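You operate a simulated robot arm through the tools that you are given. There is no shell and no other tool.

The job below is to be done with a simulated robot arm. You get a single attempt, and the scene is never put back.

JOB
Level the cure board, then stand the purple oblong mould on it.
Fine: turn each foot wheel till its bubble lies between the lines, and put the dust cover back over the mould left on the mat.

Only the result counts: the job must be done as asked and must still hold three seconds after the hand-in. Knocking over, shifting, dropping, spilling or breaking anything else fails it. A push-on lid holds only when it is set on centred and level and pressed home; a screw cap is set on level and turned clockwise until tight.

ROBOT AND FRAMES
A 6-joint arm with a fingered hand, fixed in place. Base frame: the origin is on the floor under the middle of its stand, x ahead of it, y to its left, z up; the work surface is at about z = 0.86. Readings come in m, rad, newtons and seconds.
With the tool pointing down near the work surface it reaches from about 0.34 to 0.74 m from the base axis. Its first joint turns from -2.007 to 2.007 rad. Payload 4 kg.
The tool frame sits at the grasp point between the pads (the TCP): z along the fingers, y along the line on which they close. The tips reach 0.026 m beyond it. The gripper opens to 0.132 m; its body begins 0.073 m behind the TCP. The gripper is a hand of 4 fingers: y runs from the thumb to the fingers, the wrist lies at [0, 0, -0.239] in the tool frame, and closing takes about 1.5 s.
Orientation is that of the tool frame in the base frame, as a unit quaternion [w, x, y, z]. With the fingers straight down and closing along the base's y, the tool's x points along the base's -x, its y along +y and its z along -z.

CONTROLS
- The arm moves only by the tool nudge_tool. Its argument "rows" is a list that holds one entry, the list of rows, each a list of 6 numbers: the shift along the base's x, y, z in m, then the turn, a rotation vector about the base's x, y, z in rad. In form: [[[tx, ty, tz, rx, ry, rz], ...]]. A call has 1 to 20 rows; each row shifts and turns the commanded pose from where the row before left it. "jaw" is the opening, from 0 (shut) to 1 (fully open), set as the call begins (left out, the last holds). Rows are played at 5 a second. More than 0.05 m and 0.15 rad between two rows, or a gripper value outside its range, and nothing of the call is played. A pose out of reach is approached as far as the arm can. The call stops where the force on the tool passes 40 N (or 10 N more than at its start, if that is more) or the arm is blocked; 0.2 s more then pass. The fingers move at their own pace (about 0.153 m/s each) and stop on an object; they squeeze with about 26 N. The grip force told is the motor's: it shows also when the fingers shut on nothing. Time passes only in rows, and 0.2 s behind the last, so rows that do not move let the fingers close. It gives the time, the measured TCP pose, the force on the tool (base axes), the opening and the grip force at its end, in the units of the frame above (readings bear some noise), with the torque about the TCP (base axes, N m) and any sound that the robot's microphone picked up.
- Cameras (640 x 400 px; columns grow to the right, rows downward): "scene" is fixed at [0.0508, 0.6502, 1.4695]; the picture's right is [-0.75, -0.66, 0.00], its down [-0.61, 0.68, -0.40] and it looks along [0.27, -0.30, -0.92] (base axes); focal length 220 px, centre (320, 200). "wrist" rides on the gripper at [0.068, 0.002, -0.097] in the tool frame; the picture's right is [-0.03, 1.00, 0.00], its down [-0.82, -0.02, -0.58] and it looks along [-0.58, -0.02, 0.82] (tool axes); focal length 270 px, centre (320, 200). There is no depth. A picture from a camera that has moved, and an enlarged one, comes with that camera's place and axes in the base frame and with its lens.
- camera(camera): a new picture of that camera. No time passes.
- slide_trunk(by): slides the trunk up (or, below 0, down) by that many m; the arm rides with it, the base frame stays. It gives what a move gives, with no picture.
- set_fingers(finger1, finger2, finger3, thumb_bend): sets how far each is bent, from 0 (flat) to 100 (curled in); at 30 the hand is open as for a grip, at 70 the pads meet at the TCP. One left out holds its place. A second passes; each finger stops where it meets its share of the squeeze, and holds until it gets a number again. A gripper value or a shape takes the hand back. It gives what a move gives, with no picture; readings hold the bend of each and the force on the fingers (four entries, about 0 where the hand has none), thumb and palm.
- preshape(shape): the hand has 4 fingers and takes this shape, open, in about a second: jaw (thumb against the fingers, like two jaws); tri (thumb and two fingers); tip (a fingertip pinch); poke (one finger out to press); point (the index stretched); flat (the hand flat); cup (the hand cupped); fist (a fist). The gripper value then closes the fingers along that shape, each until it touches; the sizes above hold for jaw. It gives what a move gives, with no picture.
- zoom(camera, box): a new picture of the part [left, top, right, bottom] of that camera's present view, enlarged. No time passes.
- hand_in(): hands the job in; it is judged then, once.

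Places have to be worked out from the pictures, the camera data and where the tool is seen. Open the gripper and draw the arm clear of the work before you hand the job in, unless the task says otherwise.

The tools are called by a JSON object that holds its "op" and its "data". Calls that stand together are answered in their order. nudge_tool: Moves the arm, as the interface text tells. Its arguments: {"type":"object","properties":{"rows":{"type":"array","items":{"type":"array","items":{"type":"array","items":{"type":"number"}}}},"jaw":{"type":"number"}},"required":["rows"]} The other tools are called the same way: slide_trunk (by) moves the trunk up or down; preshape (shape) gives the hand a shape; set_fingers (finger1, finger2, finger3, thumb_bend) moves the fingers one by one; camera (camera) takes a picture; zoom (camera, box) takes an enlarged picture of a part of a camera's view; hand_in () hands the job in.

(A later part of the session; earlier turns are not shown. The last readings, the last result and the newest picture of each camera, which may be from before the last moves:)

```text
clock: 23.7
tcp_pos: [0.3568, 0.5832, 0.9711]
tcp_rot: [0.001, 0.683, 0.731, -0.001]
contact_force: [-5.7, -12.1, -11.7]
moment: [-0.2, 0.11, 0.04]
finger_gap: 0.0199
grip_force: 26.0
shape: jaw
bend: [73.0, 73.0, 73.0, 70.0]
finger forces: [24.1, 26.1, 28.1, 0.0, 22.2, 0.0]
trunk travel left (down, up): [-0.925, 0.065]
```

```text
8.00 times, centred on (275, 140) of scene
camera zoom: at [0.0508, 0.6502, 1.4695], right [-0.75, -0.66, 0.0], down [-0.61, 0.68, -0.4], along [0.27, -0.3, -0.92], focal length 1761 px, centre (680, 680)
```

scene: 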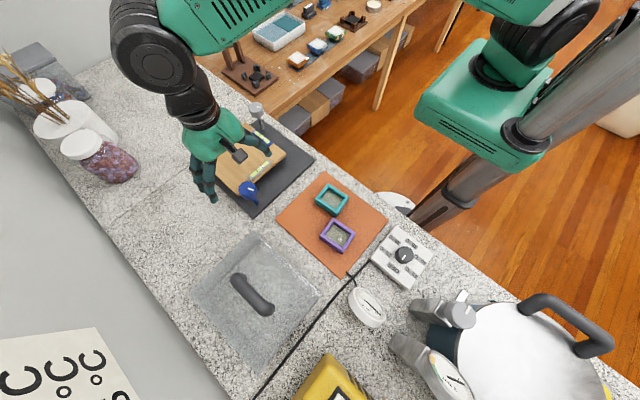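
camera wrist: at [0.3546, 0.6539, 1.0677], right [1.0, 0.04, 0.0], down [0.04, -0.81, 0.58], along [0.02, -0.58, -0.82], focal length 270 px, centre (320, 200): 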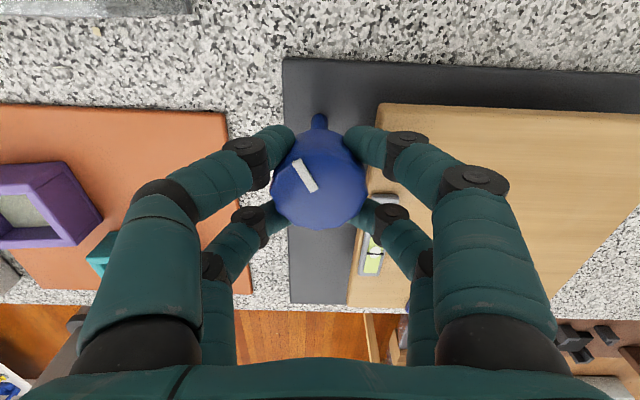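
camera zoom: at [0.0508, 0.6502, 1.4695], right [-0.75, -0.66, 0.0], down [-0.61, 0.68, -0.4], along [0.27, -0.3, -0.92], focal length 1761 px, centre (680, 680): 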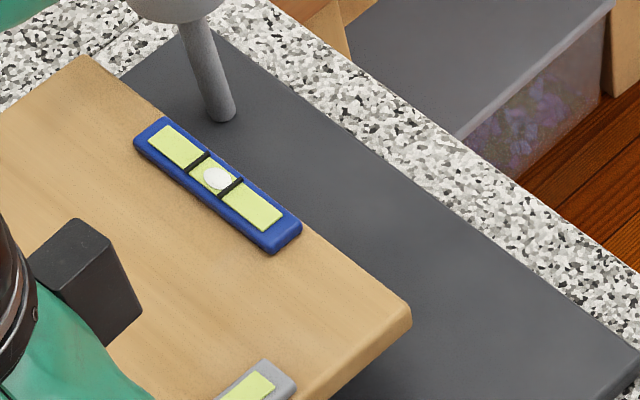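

The blue bubble is now almost centred, with about 0.7 rad more to go. Side force is growing from being slightly off-axis, so I open, turn the hand back and look before regripping.

{"op": "nudge_tool", "data": {"rows": [[[0, 0, 0, 0, 0, 0], [0, 0, 0, 0, 0, 0], [0, 0, 0, 0, 0, 0], [0, 0, 0, 0, 0, 0], [0, 0, 0.02, 0, 0, 0], [0, 0, 0.03, 0, 0, 0], [0, 0, 0.02, 0, 0, 0], [0, 0, 0, 0, 0, 0.15], [0, 0, 0, 0, 0, 0.15], [0, 0, 0, 0, 0, 0.15], [0, 0, 0, 0, 0, 0.15], [0, 0, 0, 0, 0, 0.15], [0, 0, 0, 0, 0, 0.15], [0, 0, 0, 0, 0, 0.15], [0, 0, 0, 0, 0, 0.15], [0, 0, 0, 0, 0, 0.15], [0, 0, 0, 0, 0, 0.15], [0, 0, 0, 0, 0, 0]]], "jaw": 1.0}}

{"op": "camera", "data": {"camera": "wrist"}}

{"op": "zoom", "data": {"camera": "scene", "box": [225, 115, 305, 195]}}

```text
clock: 27.5
tcp_pos: [0.3587, 0.5848, 1.042]
tcp_rot: [-0.001, 0.0, 1.0, 0.0]
contact_force: [-1.0, 0.1, -0.4]
moment: [0.01, -0.04, -0.01]
finger_gap: 0.1321
grip_force: 0.1
shape: jaw
bend: [30.0, 30.0, 30.0, 30.0]
finger forces: [0.0, 0.0, 0.1, 0.0, 0.0, 0.0]
trunk travel left (down, up): [-0.925, 0.065]
```

```text
taken
camera wrist: at [0.2891, 0.5877, 1.1381], right [0.03, 1.0, 0.0], down [0.82, -0.02, 0.58], along [0.58, -0.01, -0.82], focal length 270 px, centre (320, 200)
```

wrist: 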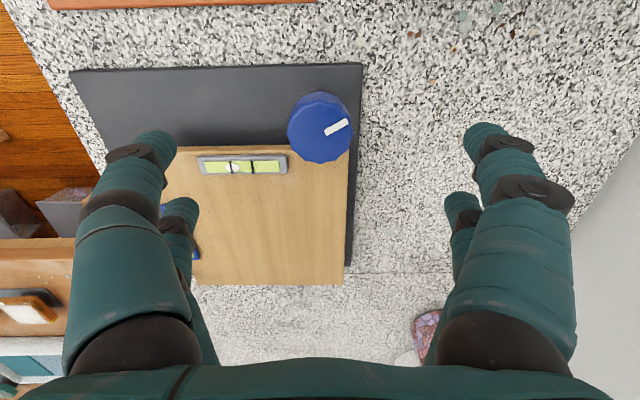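

```text
5.00 times, centred on (265, 155) of scene
camera zoom: at [0.0508, 0.6502, 1.4695], right [-0.75, -0.66, 0.0], down [-0.61, 0.68, -0.4], along [0.27, -0.3, -0.92], focal length 1100 px, centre (595, 425)
```

zoom: 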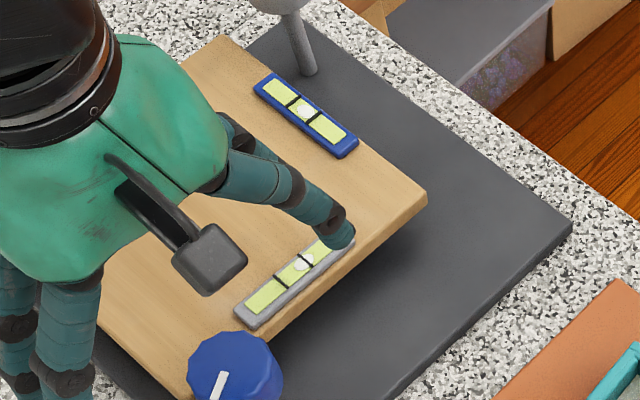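

The wheel has turned about 1.5 rad net clockwise. The force pattern says its axis is about 3 mm nearer (−x) than my TCP, so I correct that, descend and regrip.

{"op": "nudge_tool", "data": {"rows": [[[-0.0035, -0.001, -0.03, 0, 0, 0], [0, 0, -0.03, 0, 0, 0], [0, 0, -0.011, 0, 0, 0], [0, 0, 0, 0, 0, 0]]], "jaw": 1.0}}

{"op": "nudge_tool", "data": {"rows": [[[0, 0, 0, 0, 0, 0], [0, 0, 0, 0, 0, 0], [0, 0, 0, 0, 0, 0], [0, 0, 0, 0, 0, 0], [0, 0, 0, 0, 0, 0], [0, 0, 0, 0, 0, 0], [0, 0, 0, 0, 0, 0]]], "jaw": 0.12}}

{"op": "nudge_tool", "data": {"rows": [[[0, 0, 0, 0, 0, -0.1], [0, 0, 0, 0, 0, -0.1], [0, 0, 0, 0, 0, -0.1], [0, 0, 0, 0, 0, -0.1], [0, 0, 0, 0, 0, -0.1], [0, 0, 0, 0, 0, 0]]]}}

{"op": "camera", "data": {"camera": "wrist"}}

{"op": "zoom", "data": {"camera": "scene", "box": [235, 115, 315, 165]}}

```text
clock: 28.5
tcp_pos: [0.3547, 0.5854, 0.9704]
tcp_rot: [0.0, 0.001, 1.0, -0.001]
contact_force: [0.3, -0.1, -0.4]
moment: [0.01, -0.01, -0.01]
finger_gap: 0.1319
grip_force: 0.0
shape: jaw
bend: [30.0, 30.0, 30.0, 30.0]
finger forces: [0.0, 0.0, 0.1, 0.1, 0.0, 0.1]
trunk travel left (down, up): [-0.925, 0.065]
```

```text
clock: 30.1
tcp_pos: [0.3551, 0.5848, 0.9701]
tcp_rot: [0.0, 0.001, 1.0, 0.0]
contact_force: [3.1, 1.1, -3.7]
moment: [0.05, -0.09, 0.0]
finger_gap: 0.0185
grip_force: 26.0
shape: jaw
bend: [73.0, 72.0, 72.0, 70.0]
finger forces: [25.3, 26.3, 23.8, 0.0, 19.9, 0.0]
trunk travel left (down, up): [-0.925, 0.065]
```

```text
clock: 31.5
tcp_pos: [0.3546, 0.5847, 0.97]
tcp_rot: [0.001, 0.248, 0.969, 0.0]
contact_force: [2.8, 6.8, -3.1]
moment: [0.14, -0.05, -0.01]
finger_gap: 0.018
grip_force: 25.9
shape: jaw
bend: [72.0, 72.0, 72.0, 70.0]
finger forces: [29.4, 27.2, 22.7, 0.0, 19.9, 0.1]
trunk travel left (down, up): [-0.925, 0.065]
```

```text
taken
camera wrist: at [0.2955, 0.6208, 1.0666], right [0.5, 0.86, 0.0], down [0.71, -0.41, 0.58], along [0.5, -0.29, -0.82], focal length 270 px, centre (320, 200)
```

wrist: 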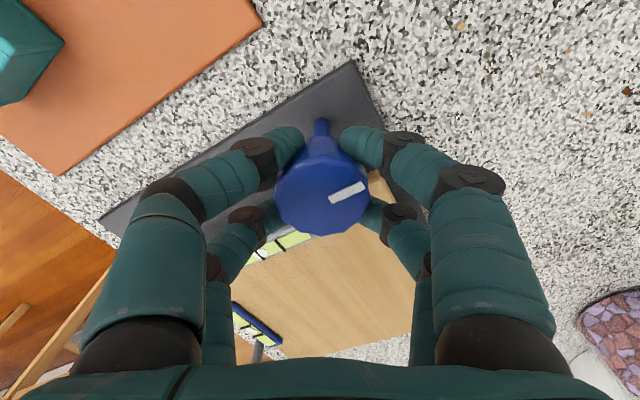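

```text
8.00 times, centred on (275, 140) of scene
camera zoom: at [0.0508, 0.6502, 1.4695], right [-0.75, -0.66, 0.0], down [-0.61, 0.68, -0.4], along [0.27, -0.3, -0.92], focal length 1761 px, centre (680, 680)
```

zoom: 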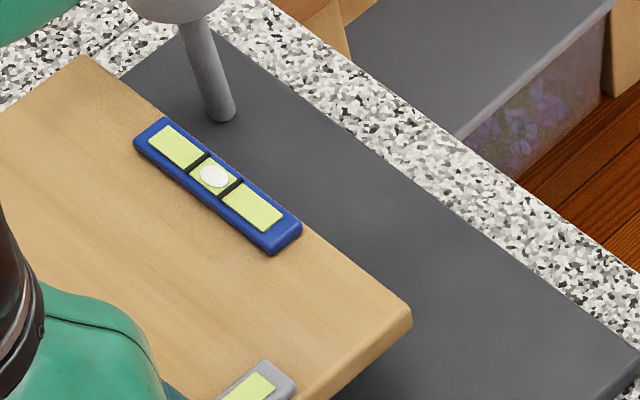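

The blue bubble now appears centred. I check it with a higher magnification.

{"op": "zoom", "data": {"camera": "scene", "box": [250, 128, 274, 148]}}

{"op": "zoom", "data": {"camera": "wrist", "box": [220, 290, 300, 350]}}

```text
16.00 times, centred on (262, 138) of scene
camera zoom: at [0.0508, 0.6502, 1.4695], right [-0.75, -0.66, 0.0], down [-0.61, 0.68, -0.4], along [0.27, -0.3, -0.92], focal length 3522 px, centre (1248, 1192)
```

zoom: 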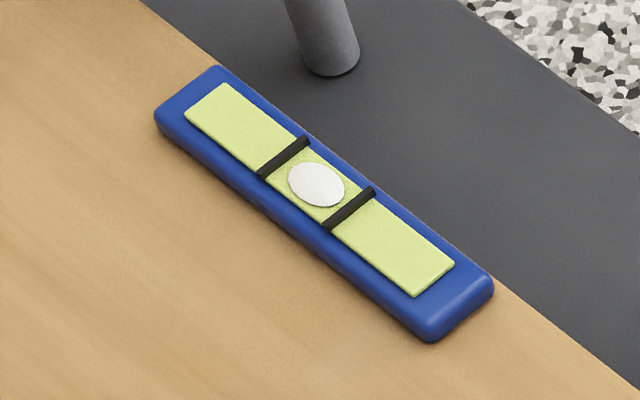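

```text
6.67 times, centred on (260, 320) of wrist
camera zoom: at [0.2955, 0.6208, 1.0666], right [0.5, 0.86, 0.0], down [0.71, -0.41, 0.58], along [0.5, -0.29, -0.82], focal length 1802 px, centre (720, -600)
```

zoom: 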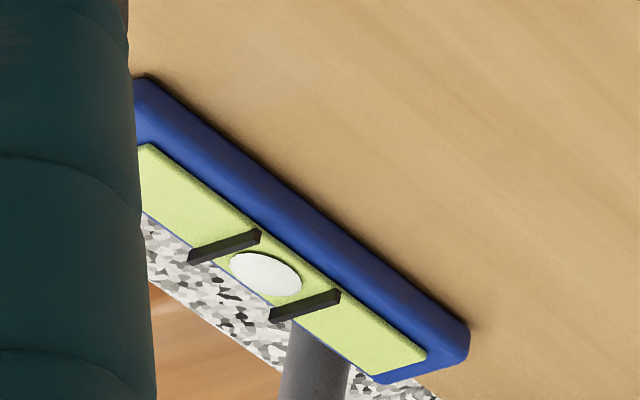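

The blue bubble is centred between its lines in both views. I open, rise and turn the hand back before going to the grey wheel.

{"op": "nudge_tool", "data": {"rows": [[[0, 0, 0, 0, 0, 0], [0, 0, 0, 0, 0, 0], [0, 0, 0, 0, 0, 0], [0, 0, 0, 0, 0, 0], [0, 0, 0, 0, 0, 0], [0, 0, 0.03, 0, 0, 0], [0, 0, 0.04, 0, 0, 0], [0, 0, 0.04, 0, 0, 0], [0, 0, 0, 0, 0, 0.125], [0, 0, 0, 0, 0, 0.125], [0, 0, 0, 0, 0, 0.125], [0, 0, 0, 0, 0, 0.125], [0, 0, 0, 0, 0, 0]]], "jaw": 1.0}}

{"op": "nudge_tool", "data": {"rows": [[[0.015, -0.035, 0, 0, 0, 0], [0.03, -0.035, 0, 0, 0, 0], [0.035, -0.035, 0, 0, 0, 0], [0.035, -0.03, 0, 0, 0, 0], [0.035, -0.03, 0, 0, 0, 0], [0.03, -0.02, 0, 0, 0, 0], [0.02, -0.02, 0, 0, 0, 0], [0, 0, 0, 0, 0, 0]]]}}

{"op": "camera", "data": {"camera": "wrist"}}

{"op": "camera", "data": {"camera": "scene"}}

```text
clock: 34.3
tcp_pos: [0.3543, 0.5847, 1.0799]
tcp_rot: [0.001, 0.0, 1.0, 0.0]
contact_force: [-0.1, 0.0, 0.2]
moment: [-0.01, 0.0, 0.04]
finger_gap: 0.1318
grip_force: 0.0
shape: jaw
bend: [30.0, 30.0, 30.0, 30.0]
finger forces: [0.1, 0.1, 0.0, 0.1, 0.0, 0.0]
trunk travel left (down, up): [-0.925, 0.065]
```

```text
clock: 36.1
tcp_pos: [0.5552, 0.3791, 1.0801]
tcp_rot: [0.0, 0.0, 1.0, 0.0]
contact_force: [-0.1, -0.4, -1.0]
moment: [-0.01, 0.0, 0.01]
finger_gap: 0.1317
grip_force: 0.2
shape: jaw
bend: [30.0, 30.0, 30.0, 30.0]
finger forces: [0.1, 0.0, 0.0, 0.1, 0.0, 0.1]
trunk travel left (down, up): [-0.925, 0.065]
```

```text
taken
camera wrist: at [0.4859, 0.382, 1.1765], right [0.03, 1.0, 0.0], down [0.82, -0.02, 0.58], along [0.58, -0.02, -0.82], focal length 270 px, centre (320, 200)
```

wrist: 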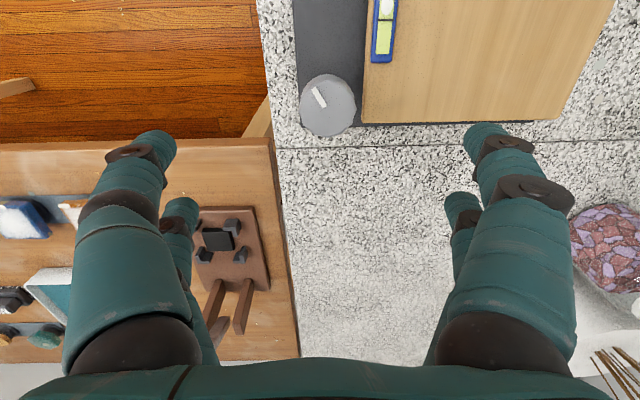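

```text
taken
```

scene: 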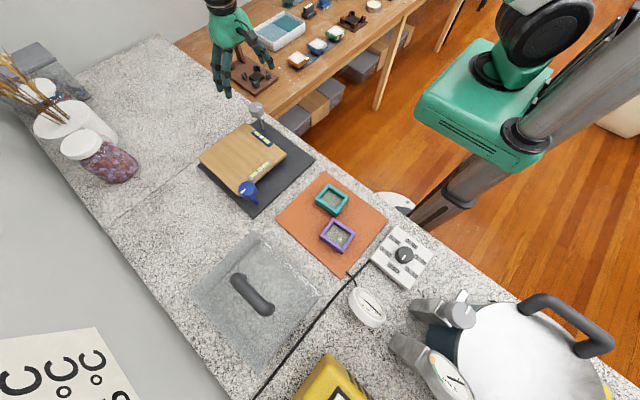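

The grey wheel shows at about (0.549, 0.386, 0.955). I enlarge it to refine the centre.

{"op": "zoom", "data": {"camera": "wrist", "box": [280, 50, 400, 150]}}

{"op": "zoom", "data": {"camera": "scene", "box": [200, 80, 320, 220]}}

```text
4.00 times, centred on (340, 100) of wrist
camera zoom: at [0.4859, 0.382, 1.1765], right [0.03, 1.0, 0.0], down [0.82, -0.02, 0.58], along [0.58, -0.02, -0.82], focal length 1081 px, centre (240, 600)
```

zoom: 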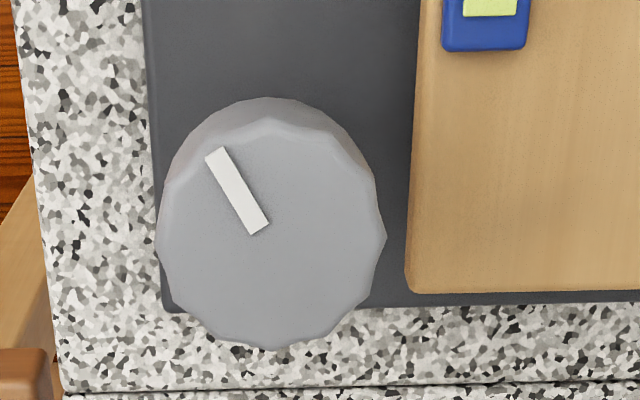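

```text
2.86 times, centred on (260, 150) of scene
camera zoom: at [0.0508, 0.6502, 1.4695], right [-0.75, -0.66, 0.0], down [-0.61, 0.68, -0.4], along [0.27, -0.3, -0.92], focal length 629 px, centre (491, 343)
```

zoom: 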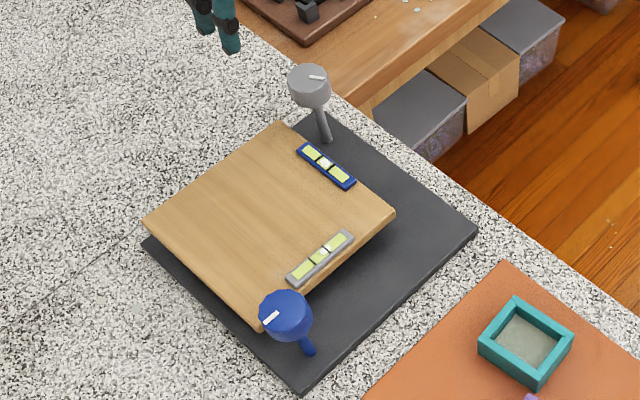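

The grey wheel's top centre is at about (0.551, 0.386, 0.956), the same height as the blue one. I descend around it and grip at TCP z ≈ 0.970.

{"op": "nudge_tool", "data": {"rows": [[[-0.004, 0.007, -0.03, 0, 0, 0], [0, 0, -0.03, 0, 0, 0], [0, 0, -0.03, 0, 0, 0], [0, 0, -0.02, 0, 0, 0], [0, 0, 0, 0, 0, 0]]], "jaw": 1.0}}

{"op": "camera", "data": {"camera": "wrist"}}

```text
clock: 37.3
tcp_pos: [0.5498, 0.3869, 0.9693]
tcp_rot: [0.0, 0.002, 1.0, 0.0]
contact_force: [-0.7, 1.0, -0.2]
moment: [0.02, -0.01, 0.01]
finger_gap: 0.132
grip_force: 0.1
shape: jaw
bend: [30.0, 30.0, 30.0, 30.0]
finger forces: [0.0, 0.0, 0.0, 0.0, 0.1, 0.1]
trunk travel left (down, up): [-0.925, 0.065]
```

```text
taken
camera wrist: at [0.4815, 0.3897, 1.0674], right [0.03, 1.0, 0.0], down [0.82, -0.02, 0.58], along [0.58, -0.02, -0.82], focal length 270 px, centre (320, 200)
```

wrist: 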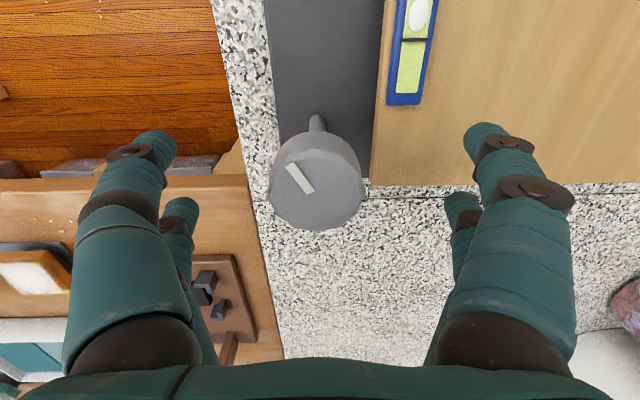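

The grey wheel sits at the same place in view as the blue one did when gripped. I close on it.

{"op": "nudge_tool", "data": {"rows": [[[0, -0.001, 0.001, 0, 0, 0], [0, 0, 0, 0, 0, 0], [0, 0, 0, 0, 0, 0], [0, 0, 0, 0, 0, 0], [0, 0, 0, 0, 0, 0], [0, 0, 0, 0, 0, 0], [0, 0, 0, 0, 0, 0], [0, 0, 0, 0, 0, 0]]], "jaw": 0.12}}

{"op": "zoom", "data": {"camera": "scene", "box": [250, 155, 280, 180]}}

{"op": "camera", "data": {"camera": "wrist"}}

```text
clock: 39.1
tcp_pos: [0.5512, 0.3856, 0.9722]
tcp_rot: [0.0, 0.001, 1.0, 0.001]
contact_force: [2.1, -0.7, -3.7]
moment: [0.02, -0.03, 0.0]
finger_gap: 0.0215
grip_force: 26.1
shape: jaw
bend: [73.0, 73.0, 73.0, 70.0]
finger forces: [24.5, 24.8, 22.3, 0.0, 21.6, 0.1]
trunk travel left (down, up): [-0.925, 0.065]
```

```text
16.00 times, centred on (265, 168) of scene
camera zoom: at [0.0508, 0.6502, 1.4695], right [-0.75, -0.66, 0.0], down [-0.61, 0.68, -0.4], along [0.27, -0.3, -0.92], focal length 3522 px, centre (1200, 720)
```

zoom: 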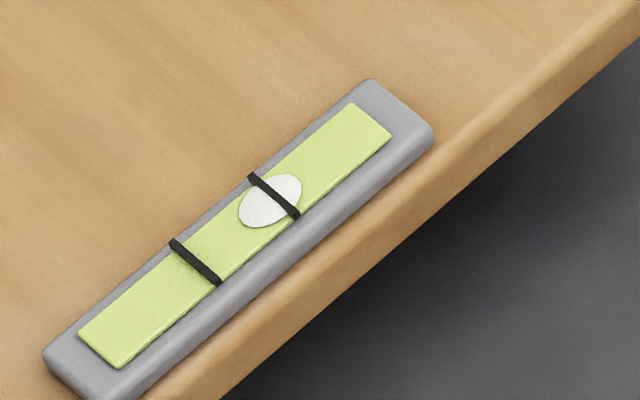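

```text
taken
camera wrist: at [0.4821, 0.3884, 1.0682], right [0.03, 1.0, 0.0], down [0.82, -0.02, 0.58], along [0.58, -0.02, -0.82], focal length 270 px, centre (320, 200)
```

wrist: 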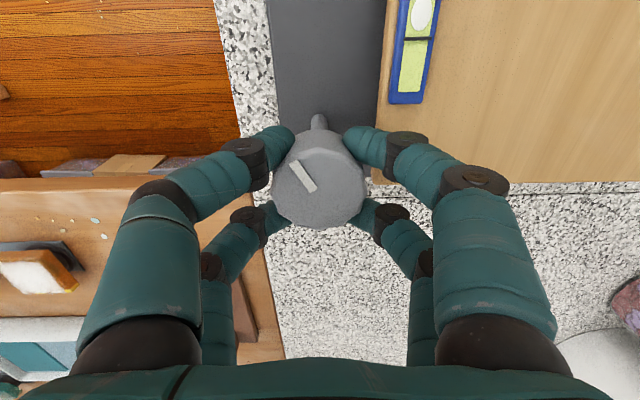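

The scene camera sees the grey vial clearly. I turn the grey wheel 0.4 rad clockwise as a test.

{"op": "nudge_tool", "data": {"rows": [[[0, 0, 0, 0, 0, -0.1], [0, 0, 0, 0, 0, -0.1], [0, 0, 0, 0, 0, -0.1], [0, 0, 0, 0, 0, -0.1], [0, 0, 0, 0, 0, 0]]]}}

{"op": "zoom", "data": {"camera": "scene", "box": [250, 155, 280, 180]}}

{"op": "camera", "data": {"camera": "wrist"}}

```text
clock: 40.3
tcp_pos: [0.5506, 0.3864, 0.9711]
tcp_rot: [0.0, 0.2, 0.98, 0.001]
contact_force: [2.4, -1.3, -3.1]
moment: [-0.06, -0.02, 0.02]
finger_gap: 0.0216
grip_force: 25.9
shape: jaw
bend: [73.0, 73.0, 73.0, 70.0]
finger forces: [24.3, 25.3, 23.0, 0.0, 21.5, 0.1]
trunk travel left (down, up): [-0.925, 0.065]
```

```text
16.00 times, centred on (265, 168) of scene
camera zoom: at [0.0508, 0.6502, 1.4695], right [-0.75, -0.66, 0.0], down [-0.61, 0.68, -0.4], along [0.27, -0.3, -0.92], focal length 3522 px, centre (1200, 720)
```

zoom: 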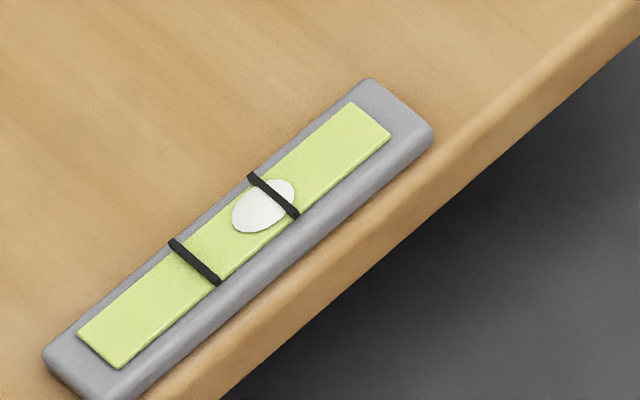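

```text
taken
camera wrist: at [0.4883, 0.4148, 1.0681], right [0.42, 0.91, 0.0], down [0.74, -0.34, 0.58], along [0.53, -0.24, -0.82], focal length 270 px, centre (320, 200)
```

wrist: 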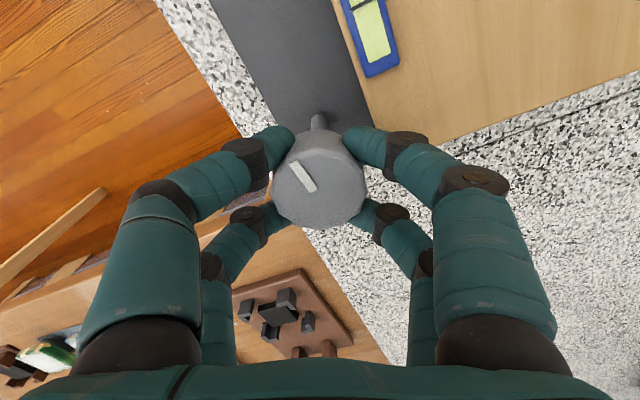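

Clockwise is right: the bubble moved about 9 px with some 37 px remaining, i.e. about 1.65 rad. I turn 1.1 rad more and check.

{"op": "nudge_tool", "data": {"rows": [[[0, 0, 0, 0, 0, -0.1], [0, 0, 0, 0, 0, -0.1], [0, 0, 0, 0, 0, -0.1], [0, 0, 0, 0, 0, -0.1], [0, 0, 0, 0, 0, -0.1], [0, 0, 0, 0, 0, -0.1], [0, 0, 0, 0, 0, -0.1], [0, 0, 0, 0, 0, -0.1], [0, 0, 0, 0, 0, -0.1], [0, 0, 0, 0, 0, -0.1], [0, 0, 0, 0, 0, -0.1], [0, 0, 0, 0, 0, 0]]]}}

{"op": "zoom", "data": {"camera": "scene", "box": [250, 155, 280, 180]}}

{"op": "camera", "data": {"camera": "wrist"}}

```text
clock: 42.9
tcp_pos: [0.5509, 0.3845, 0.9714]
tcp_rot: [0.0, 0.683, 0.731, -0.001]
contact_force: [5.2, -3.6, 2.3]
moment: [-0.13, -0.15, 0.0]
finger_gap: 0.0214
grip_force: 25.9
shape: jaw
bend: [73.0, 73.0, 73.0, 70.0]
finger forces: [26.9, 28.8, 23.0, 0.0, 21.4, 0.0]
trunk travel left (down, up): [-0.925, 0.065]
```

```text
16.00 times, centred on (265, 168) of scene
camera zoom: at [0.0508, 0.6502, 1.4695], right [-0.75, -0.66, 0.0], down [-0.61, 0.68, -0.4], along [0.27, -0.3, -0.92], focal length 3522 px, centre (1200, 720)
```

zoom: 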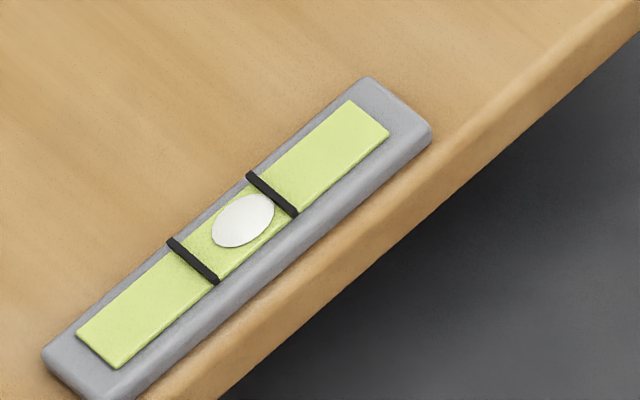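

```text
taken
camera wrist: at [0.5472, 0.4538, 1.068], right [1.0, 0.04, 0.0], down [0.03, -0.82, 0.58], along [0.02, -0.58, -0.82], focal length 270 px, centre (320, 200)
```

wrist: 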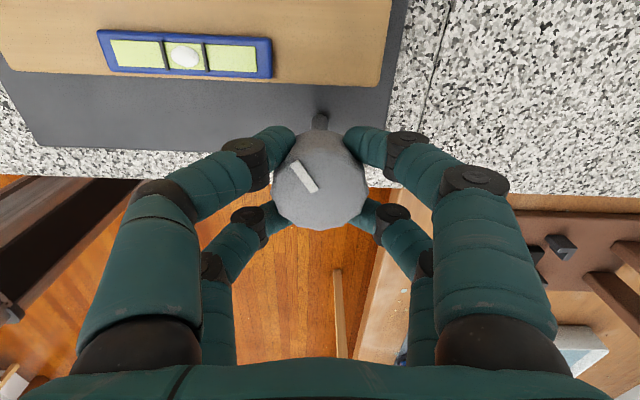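

About 13 px remain, i.e. roughly 0.55 rad. I open, rise, turn the hand back by 1.0 rad and regrip for the last bit.

{"op": "nudge_tool", "data": {"rows": [[[0, 0, 0, 0, 0, 0], [0, 0, 0, 0, 0, 0], [0, 0, 0, 0, 0, 0], [0, 0, 0, 0, 0, 0], [0, 0, 0, 0, 0, 0], [0, 0, 0.03, 0, 0, 0], [0, 0, 0.03, 0, 0, 0], [0, 0, 0, 0, 0, 0.15], [0, 0, 0, 0, 0, 0.15], [0, 0, 0, 0, 0, 0.15], [0, 0, 0, 0, 0, 0.15], [0, 0, 0, 0, 0, 0.15], [0, 0, 0, 0, 0, 0.15], [0, 0, 0, 0, 0, 0.1], [0, 0, -0.03, 0, 0, 0], [0, 0, -0.03, 0, 0, 0], [0, 0, 0, 0, 0, 0]]], "jaw": 1.0}}

{"op": "nudge_tool", "data": {"rows": [[[0, 0, 0, 0, 0, 0], [0, 0, 0, 0, 0, 0], [0, 0, 0, 0, 0, 0], [0, 0, 0, 0, 0, 0], [0, 0, 0, 0, 0, 0], [0, 0, 0, 0, 0, 0], [0, 0, 0, 0, 0, 0], [0, 0, 0, 0, 0, 0]]], "jaw": 0.12}}

{"op": "zoom", "data": {"camera": "scene", "box": [250, 155, 280, 180]}}

{"op": "camera", "data": {"camera": "wrist"}}

```text
clock: 46.5
tcp_pos: [0.5506, 0.3855, 0.9715]
tcp_rot: [0.0, 0.249, 0.968, 0.0]
contact_force: [0.0, 0.7, 0.1]
moment: [-0.03, 0.01, 0.01]
finger_gap: 0.132
grip_force: 0.0
shape: jaw
bend: [30.0, 30.0, 30.0, 30.0]
finger forces: [0.0, 0.0, 0.0, 0.1, 0.0, 0.0]
trunk travel left (down, up): [-0.925, 0.065]
```

```text
clock: 48.3
tcp_pos: [0.5512, 0.3847, 0.9708]
tcp_rot: [0.0, 0.249, 0.968, -0.001]
contact_force: [0.4, -1.0, -5.6]
moment: [0.01, 0.05, -0.04]
finger_gap: 0.0218
grip_force: 26.0
shape: jaw
bend: [73.0, 73.0, 73.0, 70.0]
finger forces: [23.9, 25.0, 21.3, 0.0, 22.1, 0.1]
trunk travel left (down, up): [-0.925, 0.065]
```

```text
16.00 times, centred on (265, 168) of scene
camera zoom: at [0.0508, 0.6502, 1.4695], right [-0.75, -0.66, 0.0], down [-0.61, 0.68, -0.4], along [0.27, -0.3, -0.92], focal length 3522 px, centre (1200, 720)
```

zoom: 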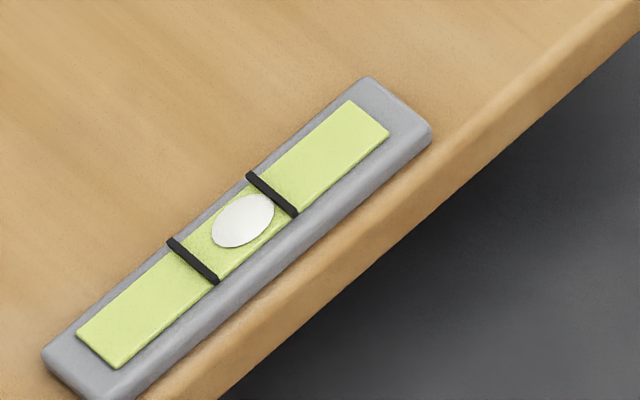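

```text
taken
camera wrist: at [0.4911, 0.4208, 1.0679], right [0.5, 0.86, 0.0], down [0.71, -0.41, 0.58], along [0.5, -0.29, -0.82], focal length 270 px, centre (320, 200)
```

wrist: 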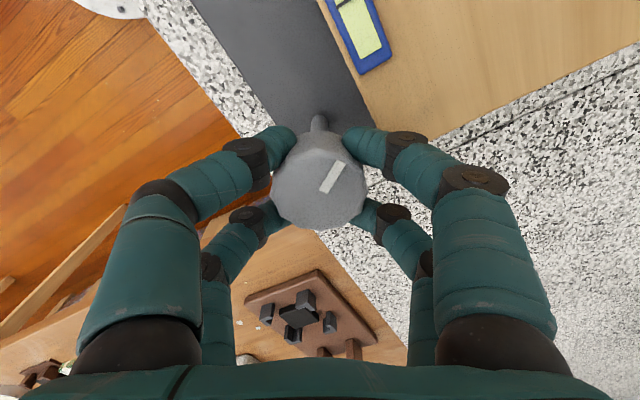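

The regrip is firm and the bubble stayed where it was. I turn the grey wheel 0.5 rad more clockwise.

{"op": "nudge_tool", "data": {"rows": [[[0, 0, 0, 0, 0, -0.1], [0, 0, 0, 0, 0, -0.1], [0, 0, 0, 0, 0, -0.1], [0, 0, 0, 0, 0, -0.1], [0, 0, 0, 0, 0, -0.1], [0, 0, 0, 0, 0, 0]]]}}

{"op": "zoom", "data": {"camera": "scene", "box": [250, 155, 280, 180]}}

{"op": "camera", "data": {"camera": "wrist"}}

```text
clock: 49.7
tcp_pos: [0.5507, 0.3841, 0.9717]
tcp_rot: [0.0, 0.481, 0.877, 0.0]
contact_force: [-0.9, -0.9, -4.8]
moment: [-0.02, 0.02, 0.0]
finger_gap: 0.0214
grip_force: 25.9
shape: jaw
bend: [73.0, 73.0, 73.0, 70.0]
finger forces: [23.9, 25.1, 21.8, 0.1, 22.5, 0.1]
trunk travel left (down, up): [-0.925, 0.065]
```

```text
16.00 times, centred on (265, 168) of scene
camera zoom: at [0.0508, 0.6502, 1.4695], right [-0.75, -0.66, 0.0], down [-0.61, 0.68, -0.4], along [0.27, -0.3, -0.92], focal length 3522 px, centre (1200, 720)
```

zoom: 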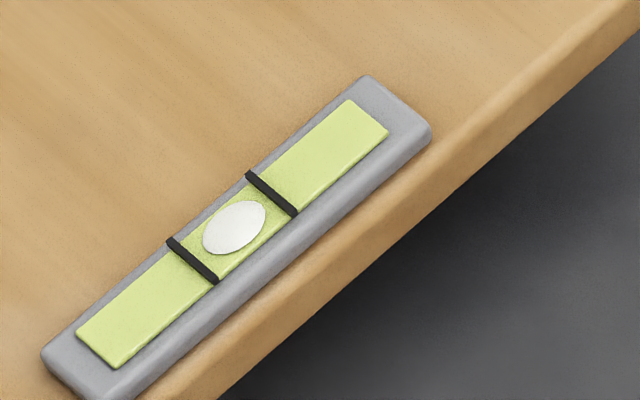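

```text
taken
camera wrist: at [0.5151, 0.4449, 1.0679], right [0.86, 0.52, 0.0], down [0.42, -0.7, 0.58], along [0.3, -0.5, -0.82], focal length 270 px, centre (320, 200)
```

wrist: 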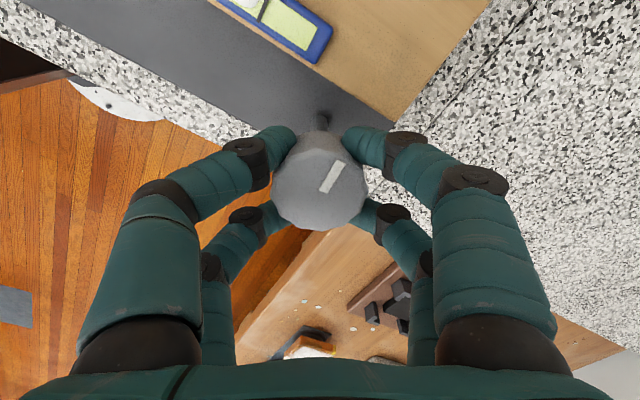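

The grey bubble is now centred. I release, rise, turn back and look at both vials from above.

{"op": "nudge_tool", "data": {"rows": [[[0, 0, 0, 0, 0, 0], [0, 0, 0, 0, 0, 0], [0, 0, 0, 0, 0, 0], [0, 0, 0, 0, 0, 0], [0, 0, 0, 0, 0, 0], [0, 0, 0.03, 0, 0, 0], [0, 0, 0.04, 0, 0, 0], [0, 0, 0.04, 0, 0, 0], [0, 0, 0, 0, 0, 0.15], [0, 0, 0, 0, 0, 0.15], [0, 0, 0, 0, 0, 0.15], [0, 0, 0, 0, 0, 0.15], [0, 0, 0, 0, 0, 0.15], [0, 0, 0, 0, 0, 0.15], [0, 0, 0, 0, 0, 0.1], [0, 0, 0, 0, 0, 0]]], "jaw": 1.0}}

{"op": "nudge_tool", "data": {"rows": [[[-0.035, 0.015, 0.01, 0, 0, 0], [-0.035, 0.015, 0.01, 0, 0, 0], [-0.035, 0.015, 0.01, 0, 0, 0], [-0.035, 0.015, 0.01, 0, 0, 0], [-0.035, 0.015, 0.01, 0, 0, 0], [-0.035, 0.015, 0.01, 0, 0, 0], [-0.035, 0.015, 0.01, 0, 0, 0], [0, 0, 0, 0, 0, 0]]]}}

{"op": "camera", "data": {"camera": "wrist"}}

{"op": "zoom", "data": {"camera": "wrist", "box": [240, 130, 400, 240]}}

{"op": "zoom", "data": {"camera": "scene", "box": [240, 120, 290, 185]}}

```text
clock: 53.1
tcp_pos: [0.5507, 0.385, 1.0821]
tcp_rot: [0.0, 0.001, 1.0, 0.0]
contact_force: [0.3, -0.5, -0.8]
moment: [-0.01, -0.01, -0.01]
finger_gap: 0.132
grip_force: 0.1
shape: jaw
bend: [30.0, 30.0, 30.0, 30.0]
finger forces: [0.0, 0.0, 0.0, 0.0, 0.0, 0.0]
trunk travel left (down, up): [-0.925, 0.065]
```

```text
clock: 54.9
tcp_pos: [0.3072, 0.4889, 1.1514]
tcp_rot: [-0.001, 0.002, 1.0, 0.0]
contact_force: [-0.5, -0.5, 0.4]
moment: [-0.02, -0.02, 0.03]
finger_gap: 0.132
grip_force: 0.0
shape: jaw
bend: [30.0, 30.0, 30.0, 30.0]
finger forces: [0.0, 0.0, 0.0, 0.0, 0.0, 0.0]
trunk travel left (down, up): [-0.925, 0.065]
```

```text
taken
camera wrist: at [0.2382, 0.4927, 1.2474], right [0.03, 1.0, 0.0], down [0.82, -0.02, 0.58], along [0.58, -0.02, -0.82], focal length 270 px, centre (320, 200)
```

wrist: 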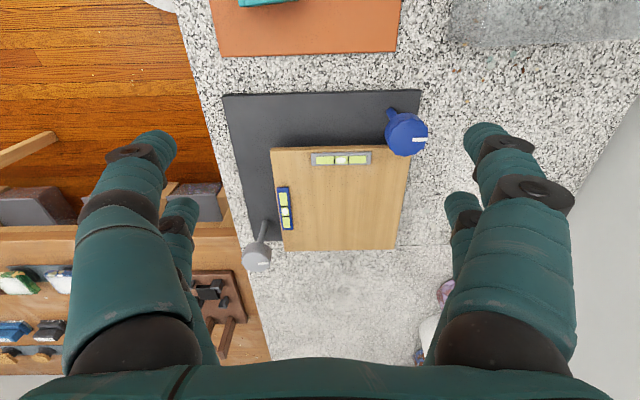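

```text
3.64 times, centred on (320, 185) of wrist
camera zoom: at [0.2382, 0.4927, 1.2474], right [0.03, 1.0, 0.0], down [0.82, -0.02, 0.58], along [0.58, -0.02, -0.82], focal length 983 px, centre (320, 254)
```

zoom: 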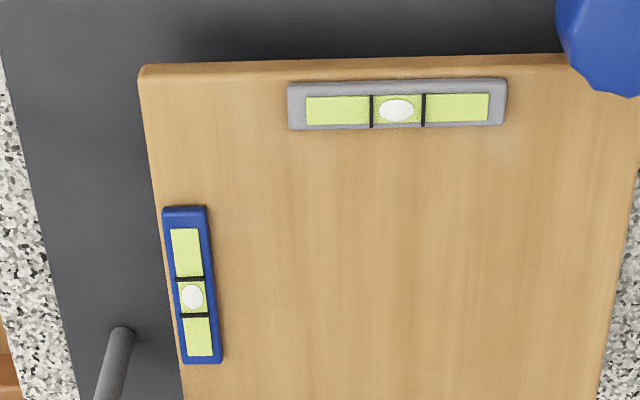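

```text
6.15 times, centred on (265, 152) of scene
camera zoom: at [0.0508, 0.6502, 1.4695], right [-0.75, -0.66, 0.0], down [-0.61, 0.68, -0.4], along [0.27, -0.3, -0.92], focal length 1354 px, centre (658, 492)
```

zoom: 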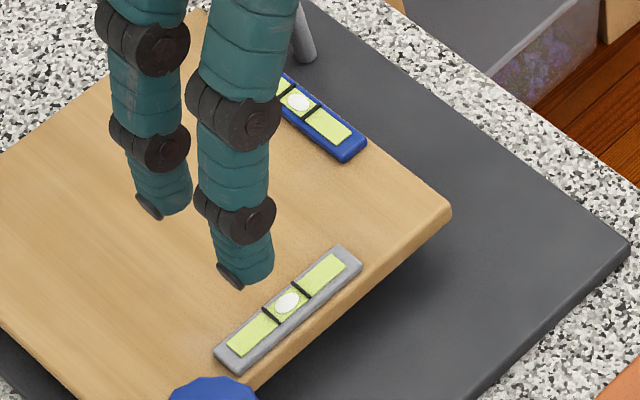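

Both bubbles lie centred between their lines. Next I move over the purple mould to measure it.

{"op": "nudge_tool", "data": {"rows": [[[-0.04, 0.003, -0.01, 0, 0, 0], [-0.04, 0.003, -0.01, 0, 0, 0], [-0.04, 0.003, -0.01, 0, 0, 0], [-0.04, 0.003, -0.01, 0, 0, 0], [-0.04, 0.003, -0.01, 0, 0, 0], [0, 0, 0, 0, 0, 0]]]}}

{"op": "camera", "data": {"camera": "wrist"}}

{"op": "zoom", "data": {"camera": "scene", "box": [270, 160, 400, 280]}}

```text
clock: 56.3
tcp_pos: [0.1055, 0.5056, 1.1032]
tcp_rot: [0.0, 0.002, 1.0, 0.0]
contact_force: [-0.3, 0.1, 0.8]
moment: [0.0, 0.03, 0.0]
finger_gap: 0.132
grip_force: 0.0
shape: jaw
bend: [30.0, 30.0, 30.0, 30.0]
finger forces: [0.0, 0.0, 0.1, 0.1, 0.0, 0.0]
trunk travel left (down, up): [-0.925, 0.065]
```

```text
taken
camera wrist: at [0.0372, 0.5092, 1.1994], right [0.03, 1.0, 0.0], down [0.82, -0.02, 0.58], along [0.58, -0.02, -0.82], focal length 270 px, centre (320, 200)
```

wrist: 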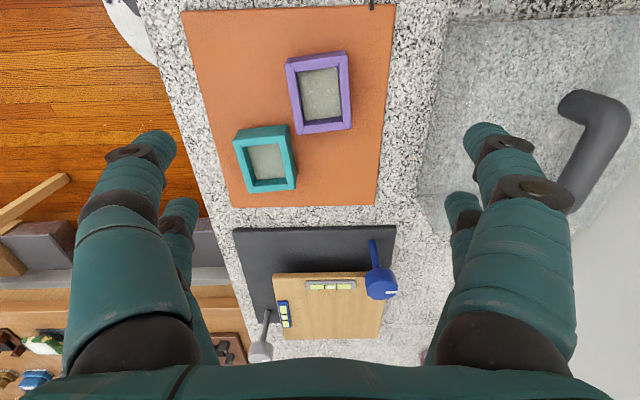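

```text
3.33 times, centred on (335, 220) of scene
camera zoom: at [0.0508, 0.6502, 1.4695], right [-0.75, -0.66, 0.0], down [-0.61, 0.68, -0.4], along [0.27, -0.3, -0.92], focal length 734 px, centre (270, 133)
```

zoom: 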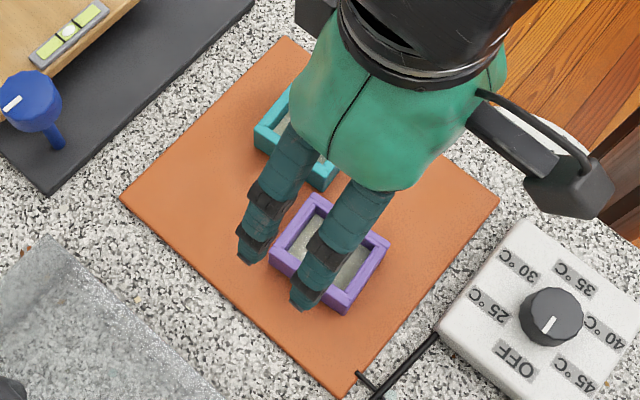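

I enlarge the moulds to measure their corners and height.

{"op": "zoom", "data": {"camera": "wrist", "box": [220, 30, 380, 200]}}

{"op": "zoom", "data": {"camera": "wrist", "box": [160, 0, 420, 210]}}

{"op": "zoom", "data": {"camera": "wrist", "box": [400, 0, 640, 220]}}

```text
2.35 times, centred on (300, 115) of wrist
camera zoom: at [0.0372, 0.5092, 1.1994], right [0.03, 1.0, 0.0], down [0.82, -0.02, 0.58], along [0.58, -0.02, -0.82], focal length 636 px, centre (367, 400)
```

zoom: 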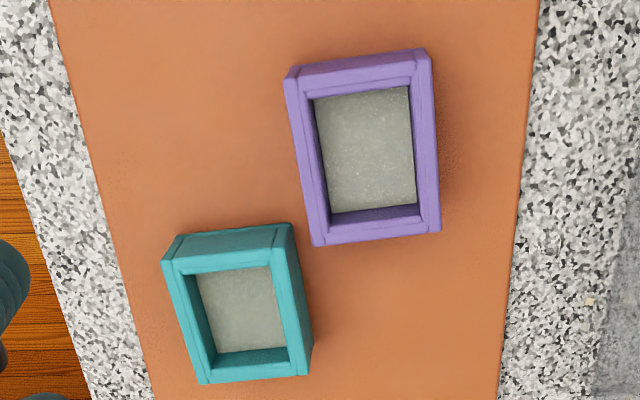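

```text
1.90 times, centred on (290, 105) of wrist
camera zoom: at [0.0372, 0.5092, 1.1994], right [0.03, 1.0, 0.0], down [0.82, -0.02, 0.58], along [0.58, -0.02, -0.82], focal length 515 px, centre (377, 381)
```

zoom: 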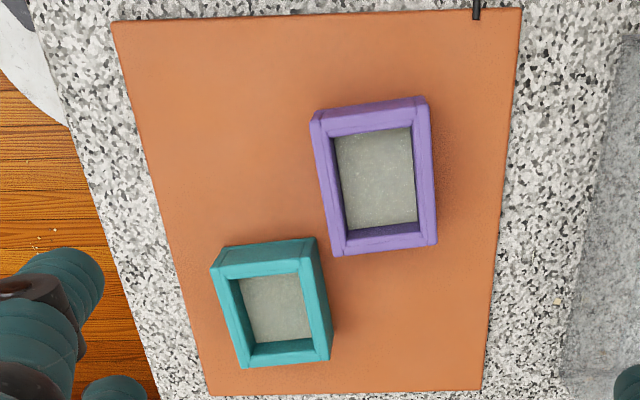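

```text
1.82 times, centred on (520, 110) of wrist
camera zoom: at [0.0372, 0.5092, 1.1994], right [0.03, 1.0, 0.0], down [0.82, -0.02, 0.58], along [0.58, -0.02, -0.82], focal length 491 px, centre (-44, 364)
```

zoom: 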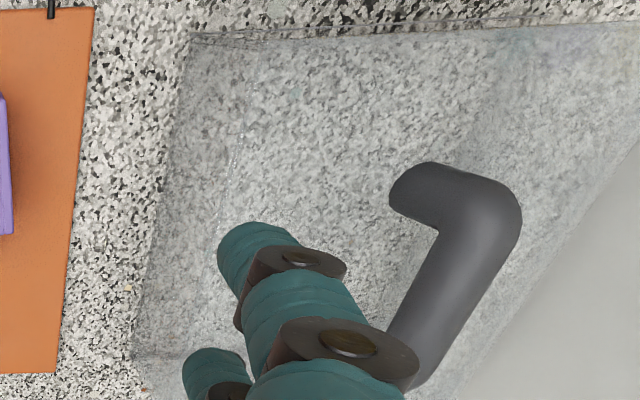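

I zoom further on each mould to separate the top rim from the side faces.

{"op": "zoom", "data": {"camera": "wrist", "box": [270, 40, 370, 140]}}

{"op": "zoom", "data": {"camera": "wrist", "box": [220, 115, 310, 200]}}

{"op": "zoom", "data": {"camera": "scene", "box": [300, 170, 380, 260]}}

```text
4.00 times, centred on (320, 90) of wrist
camera zoom: at [0.0372, 0.5092, 1.1994], right [0.03, 1.0, 0.0], down [0.82, -0.02, 0.58], along [0.58, -0.02, -0.82], focal length 1081 px, centre (320, 640)
```

zoom: 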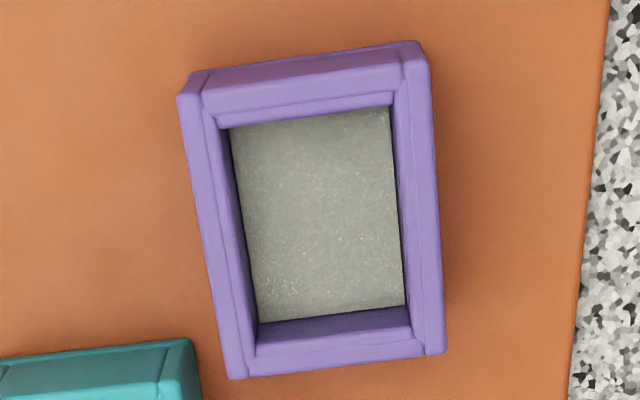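

```text
4.71 times, centred on (265, 158) of wrist
camera zoom: at [0.0372, 0.5092, 1.1994], right [0.03, 1.0, 0.0], down [0.82, -0.02, 0.58], along [0.58, -0.02, -0.82], focal length 1272 px, centre (579, 400)
```

zoom: 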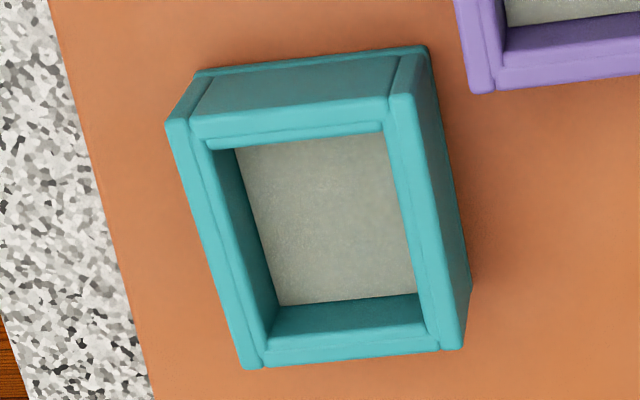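

```text
4.44 times, centred on (340, 215) of scene
camera zoom: at [0.0508, 0.6502, 1.4695], right [-0.75, -0.66, 0.0], down [-0.61, 0.68, -0.4], along [0.27, -0.3, -0.92], focal length 978 px, centre (231, 133)
```

zoom: 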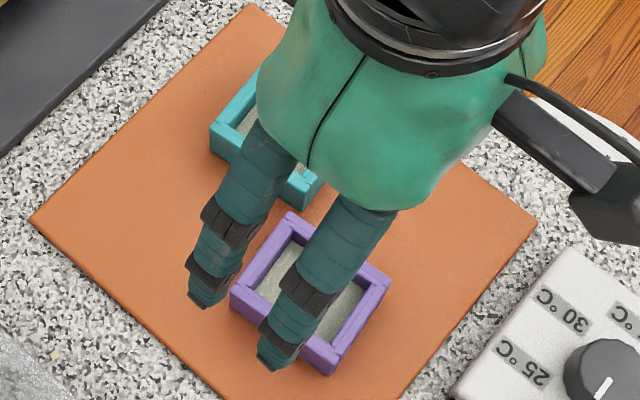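

The purple mould measures about 64 × 75 mm, ~34 mm tall, centred at about (0.115, 0.507) and yawed about +0.085 rad; its neighbour (teal) is ~15 mm away diagonally. I align, narrow the jaws and descend partway to check clearance.

{"op": "nudge_tool", "data": {"rows": [[[0.0045, 0.0015, -0.02, 0, 0, 0.085], [0, 0, -0.03, 0, 0, 0], [0, 0, -0.03, 0, 0, 0], [0, 0, -0.03, 0, 0, 0], [0, 0, -0.03, 0, 0, 0], [0, 0, 0, 0, 0, 0], [0, 0, 0, 0, 0, 0]]], "jaw": 0.8}}

{"op": "camera", "data": {"camera": "wrist"}}

{"op": "zoom", "data": {"camera": "scene", "box": [270, 160, 400, 280]}}

```text
clock: 57.9
tcp_pos: [0.1104, 0.507, 0.9609]
tcp_rot: [0.001, -0.04, 0.999, 0.0]
contact_force: [0.4, 0.5, -0.3]
moment: [0.0, -0.03, -0.01]
finger_gap: 0.1056
grip_force: 0.0
shape: jaw
bend: [59.0, 59.0, 59.0, 44.0]
finger forces: [0.0, 0.0, 0.0, 0.0, 0.0, 0.0]
trunk travel left (down, up): [-0.925, 0.065]
```

```text
taken
camera wrist: at [0.0417, 0.5033, 1.0573], right [-0.06, 1.0, 0.0], down [0.81, 0.05, 0.58], along [0.58, 0.03, -0.82], focal length 270 px, centre (320, 200)
```

wrist: 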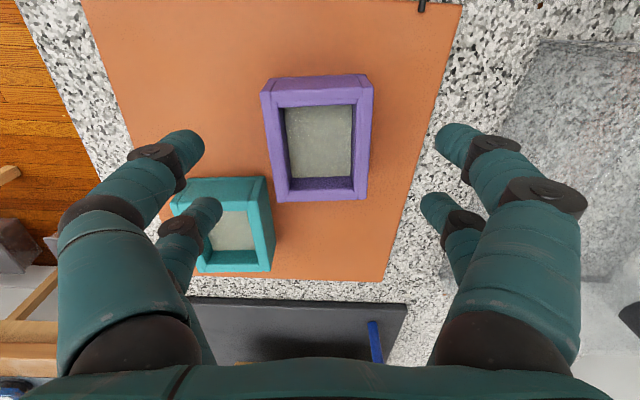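

```text
3.33 times, centred on (335, 220) of scene
camera zoom: at [0.0508, 0.6502, 1.4695], right [-0.75, -0.66, 0.0], down [-0.61, 0.68, -0.4], along [0.27, -0.3, -0.92], focal length 734 px, centre (270, 133)
```

zoom: 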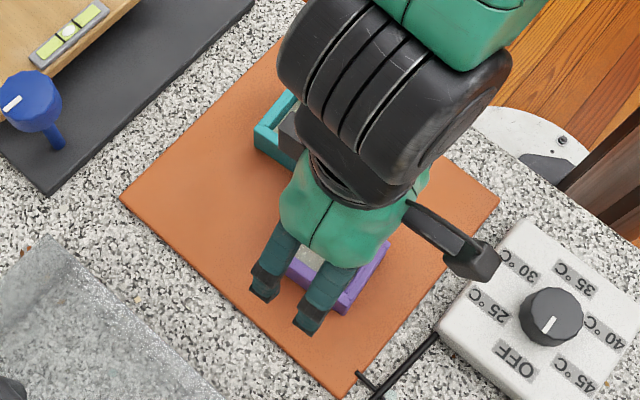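

The mould is centred between the fingers. The far −y fingertip will pass within several mm of the teal mould, so I shift 4 mm toward −x and descend to just above rim height to check.

{"op": "nudge_tool", "data": {"rows": [[[-0.004, 0, -0.01, 0, 0, 0], [0, 0, -0.015, 0, 0, 0], [0, 0, -0.01, 0, 0, 0], [0, 0, 0, 0, 0, 0]]], "jaw": 0.7}}

{"op": "camera", "data": {"camera": "wrist"}}

{"op": "zoom", "data": {"camera": "wrist", "box": [120, 120, 280, 270]}}

```text
clock: 58.9
tcp_pos: [0.1063, 0.5064, 0.9255]
tcp_rot: [-0.001, -0.041, 0.999, 0.0]
contact_force: [0.0, 0.0, 0.8]
moment: [0.0, 0.03, -0.03]
finger_gap: 0.0926
grip_force: 0.1
shape: jaw
bend: [67.0, 67.0, 67.0, 58.0]
finger forces: [0.1, 0.0, 0.0, 0.0, 0.0, 0.0]
trunk travel left (down, up): [-0.925, 0.065]
```

```text
taken
camera wrist: at [0.0375, 0.5039, 1.0226], right [-0.06, 1.0, 0.0], down [0.81, 0.05, 0.58], along [0.58, 0.03, -0.82], focal length 270 px, centre (320, 200)
```

wrist: 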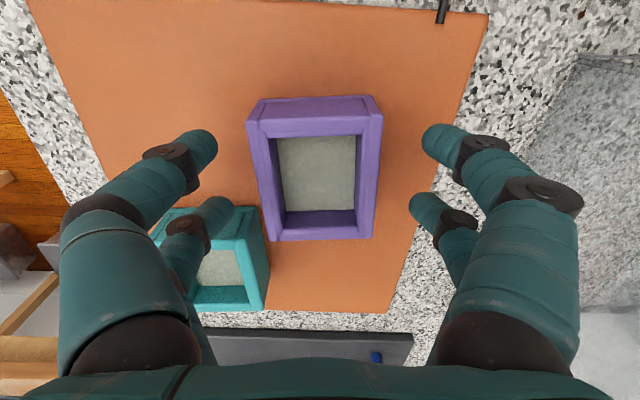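

```text
2.67 times, centred on (200, 195) of wrist
camera zoom: at [0.0375, 0.5039, 1.0226], right [-0.06, 1.0, 0.0], down [0.81, 0.05, 0.58], along [0.58, 0.03, -0.82], focal length 721 px, centre (640, 213)
```

zoom: 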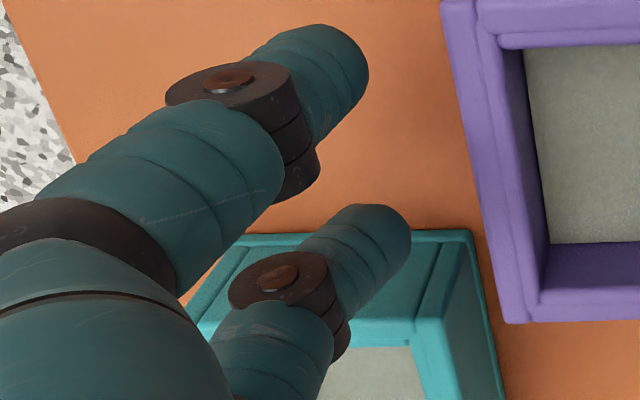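

The far −y finger clears the teal mould by about 11 mm. I descend to TCP z ≈ 0.898 and check forces.

{"op": "nudge_tool", "data": {"rows": [[[0, 0, -0.01, 0, 0, 0], [0, 0, -0.01, 0, 0, 0], [0, 0, -0.0075, 0, 0, 0], [0, 0, 0, 0, 0, 0]]]}}

{"op": "camera", "data": {"camera": "wrist"}}

```text
clock: 59.9
tcp_pos: [0.1058, 0.507, 0.8992]
tcp_rot: [0.0, -0.041, 0.999, 0.0]
contact_force: [0.3, 0.0, 0.1]
moment: [-0.01, 0.0, -0.01]
finger_gap: 0.0928
grip_force: 0.0
shape: jaw
bend: [67.0, 67.0, 67.0, 58.0]
finger forces: [0.0, 0.1, 0.0, 0.0, 0.0, 0.0]
trunk travel left (down, up): [-0.925, 0.065]
```

```text
taken
camera wrist: at [0.0373, 0.5041, 0.9956], right [-0.06, 1.0, 0.0], down [0.81, 0.05, 0.58], along [0.58, 0.03, -0.82], focal length 270 px, centre (320, 200)
```

wrist: 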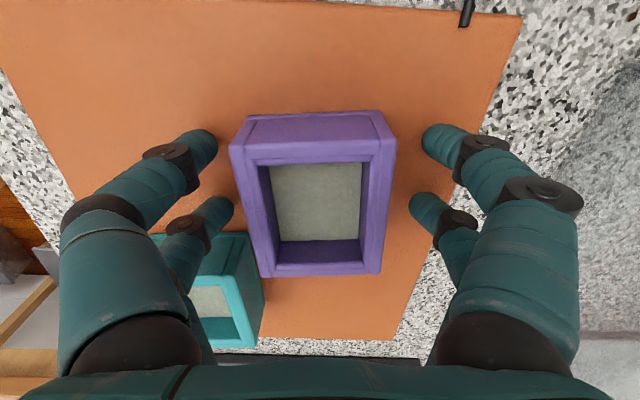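

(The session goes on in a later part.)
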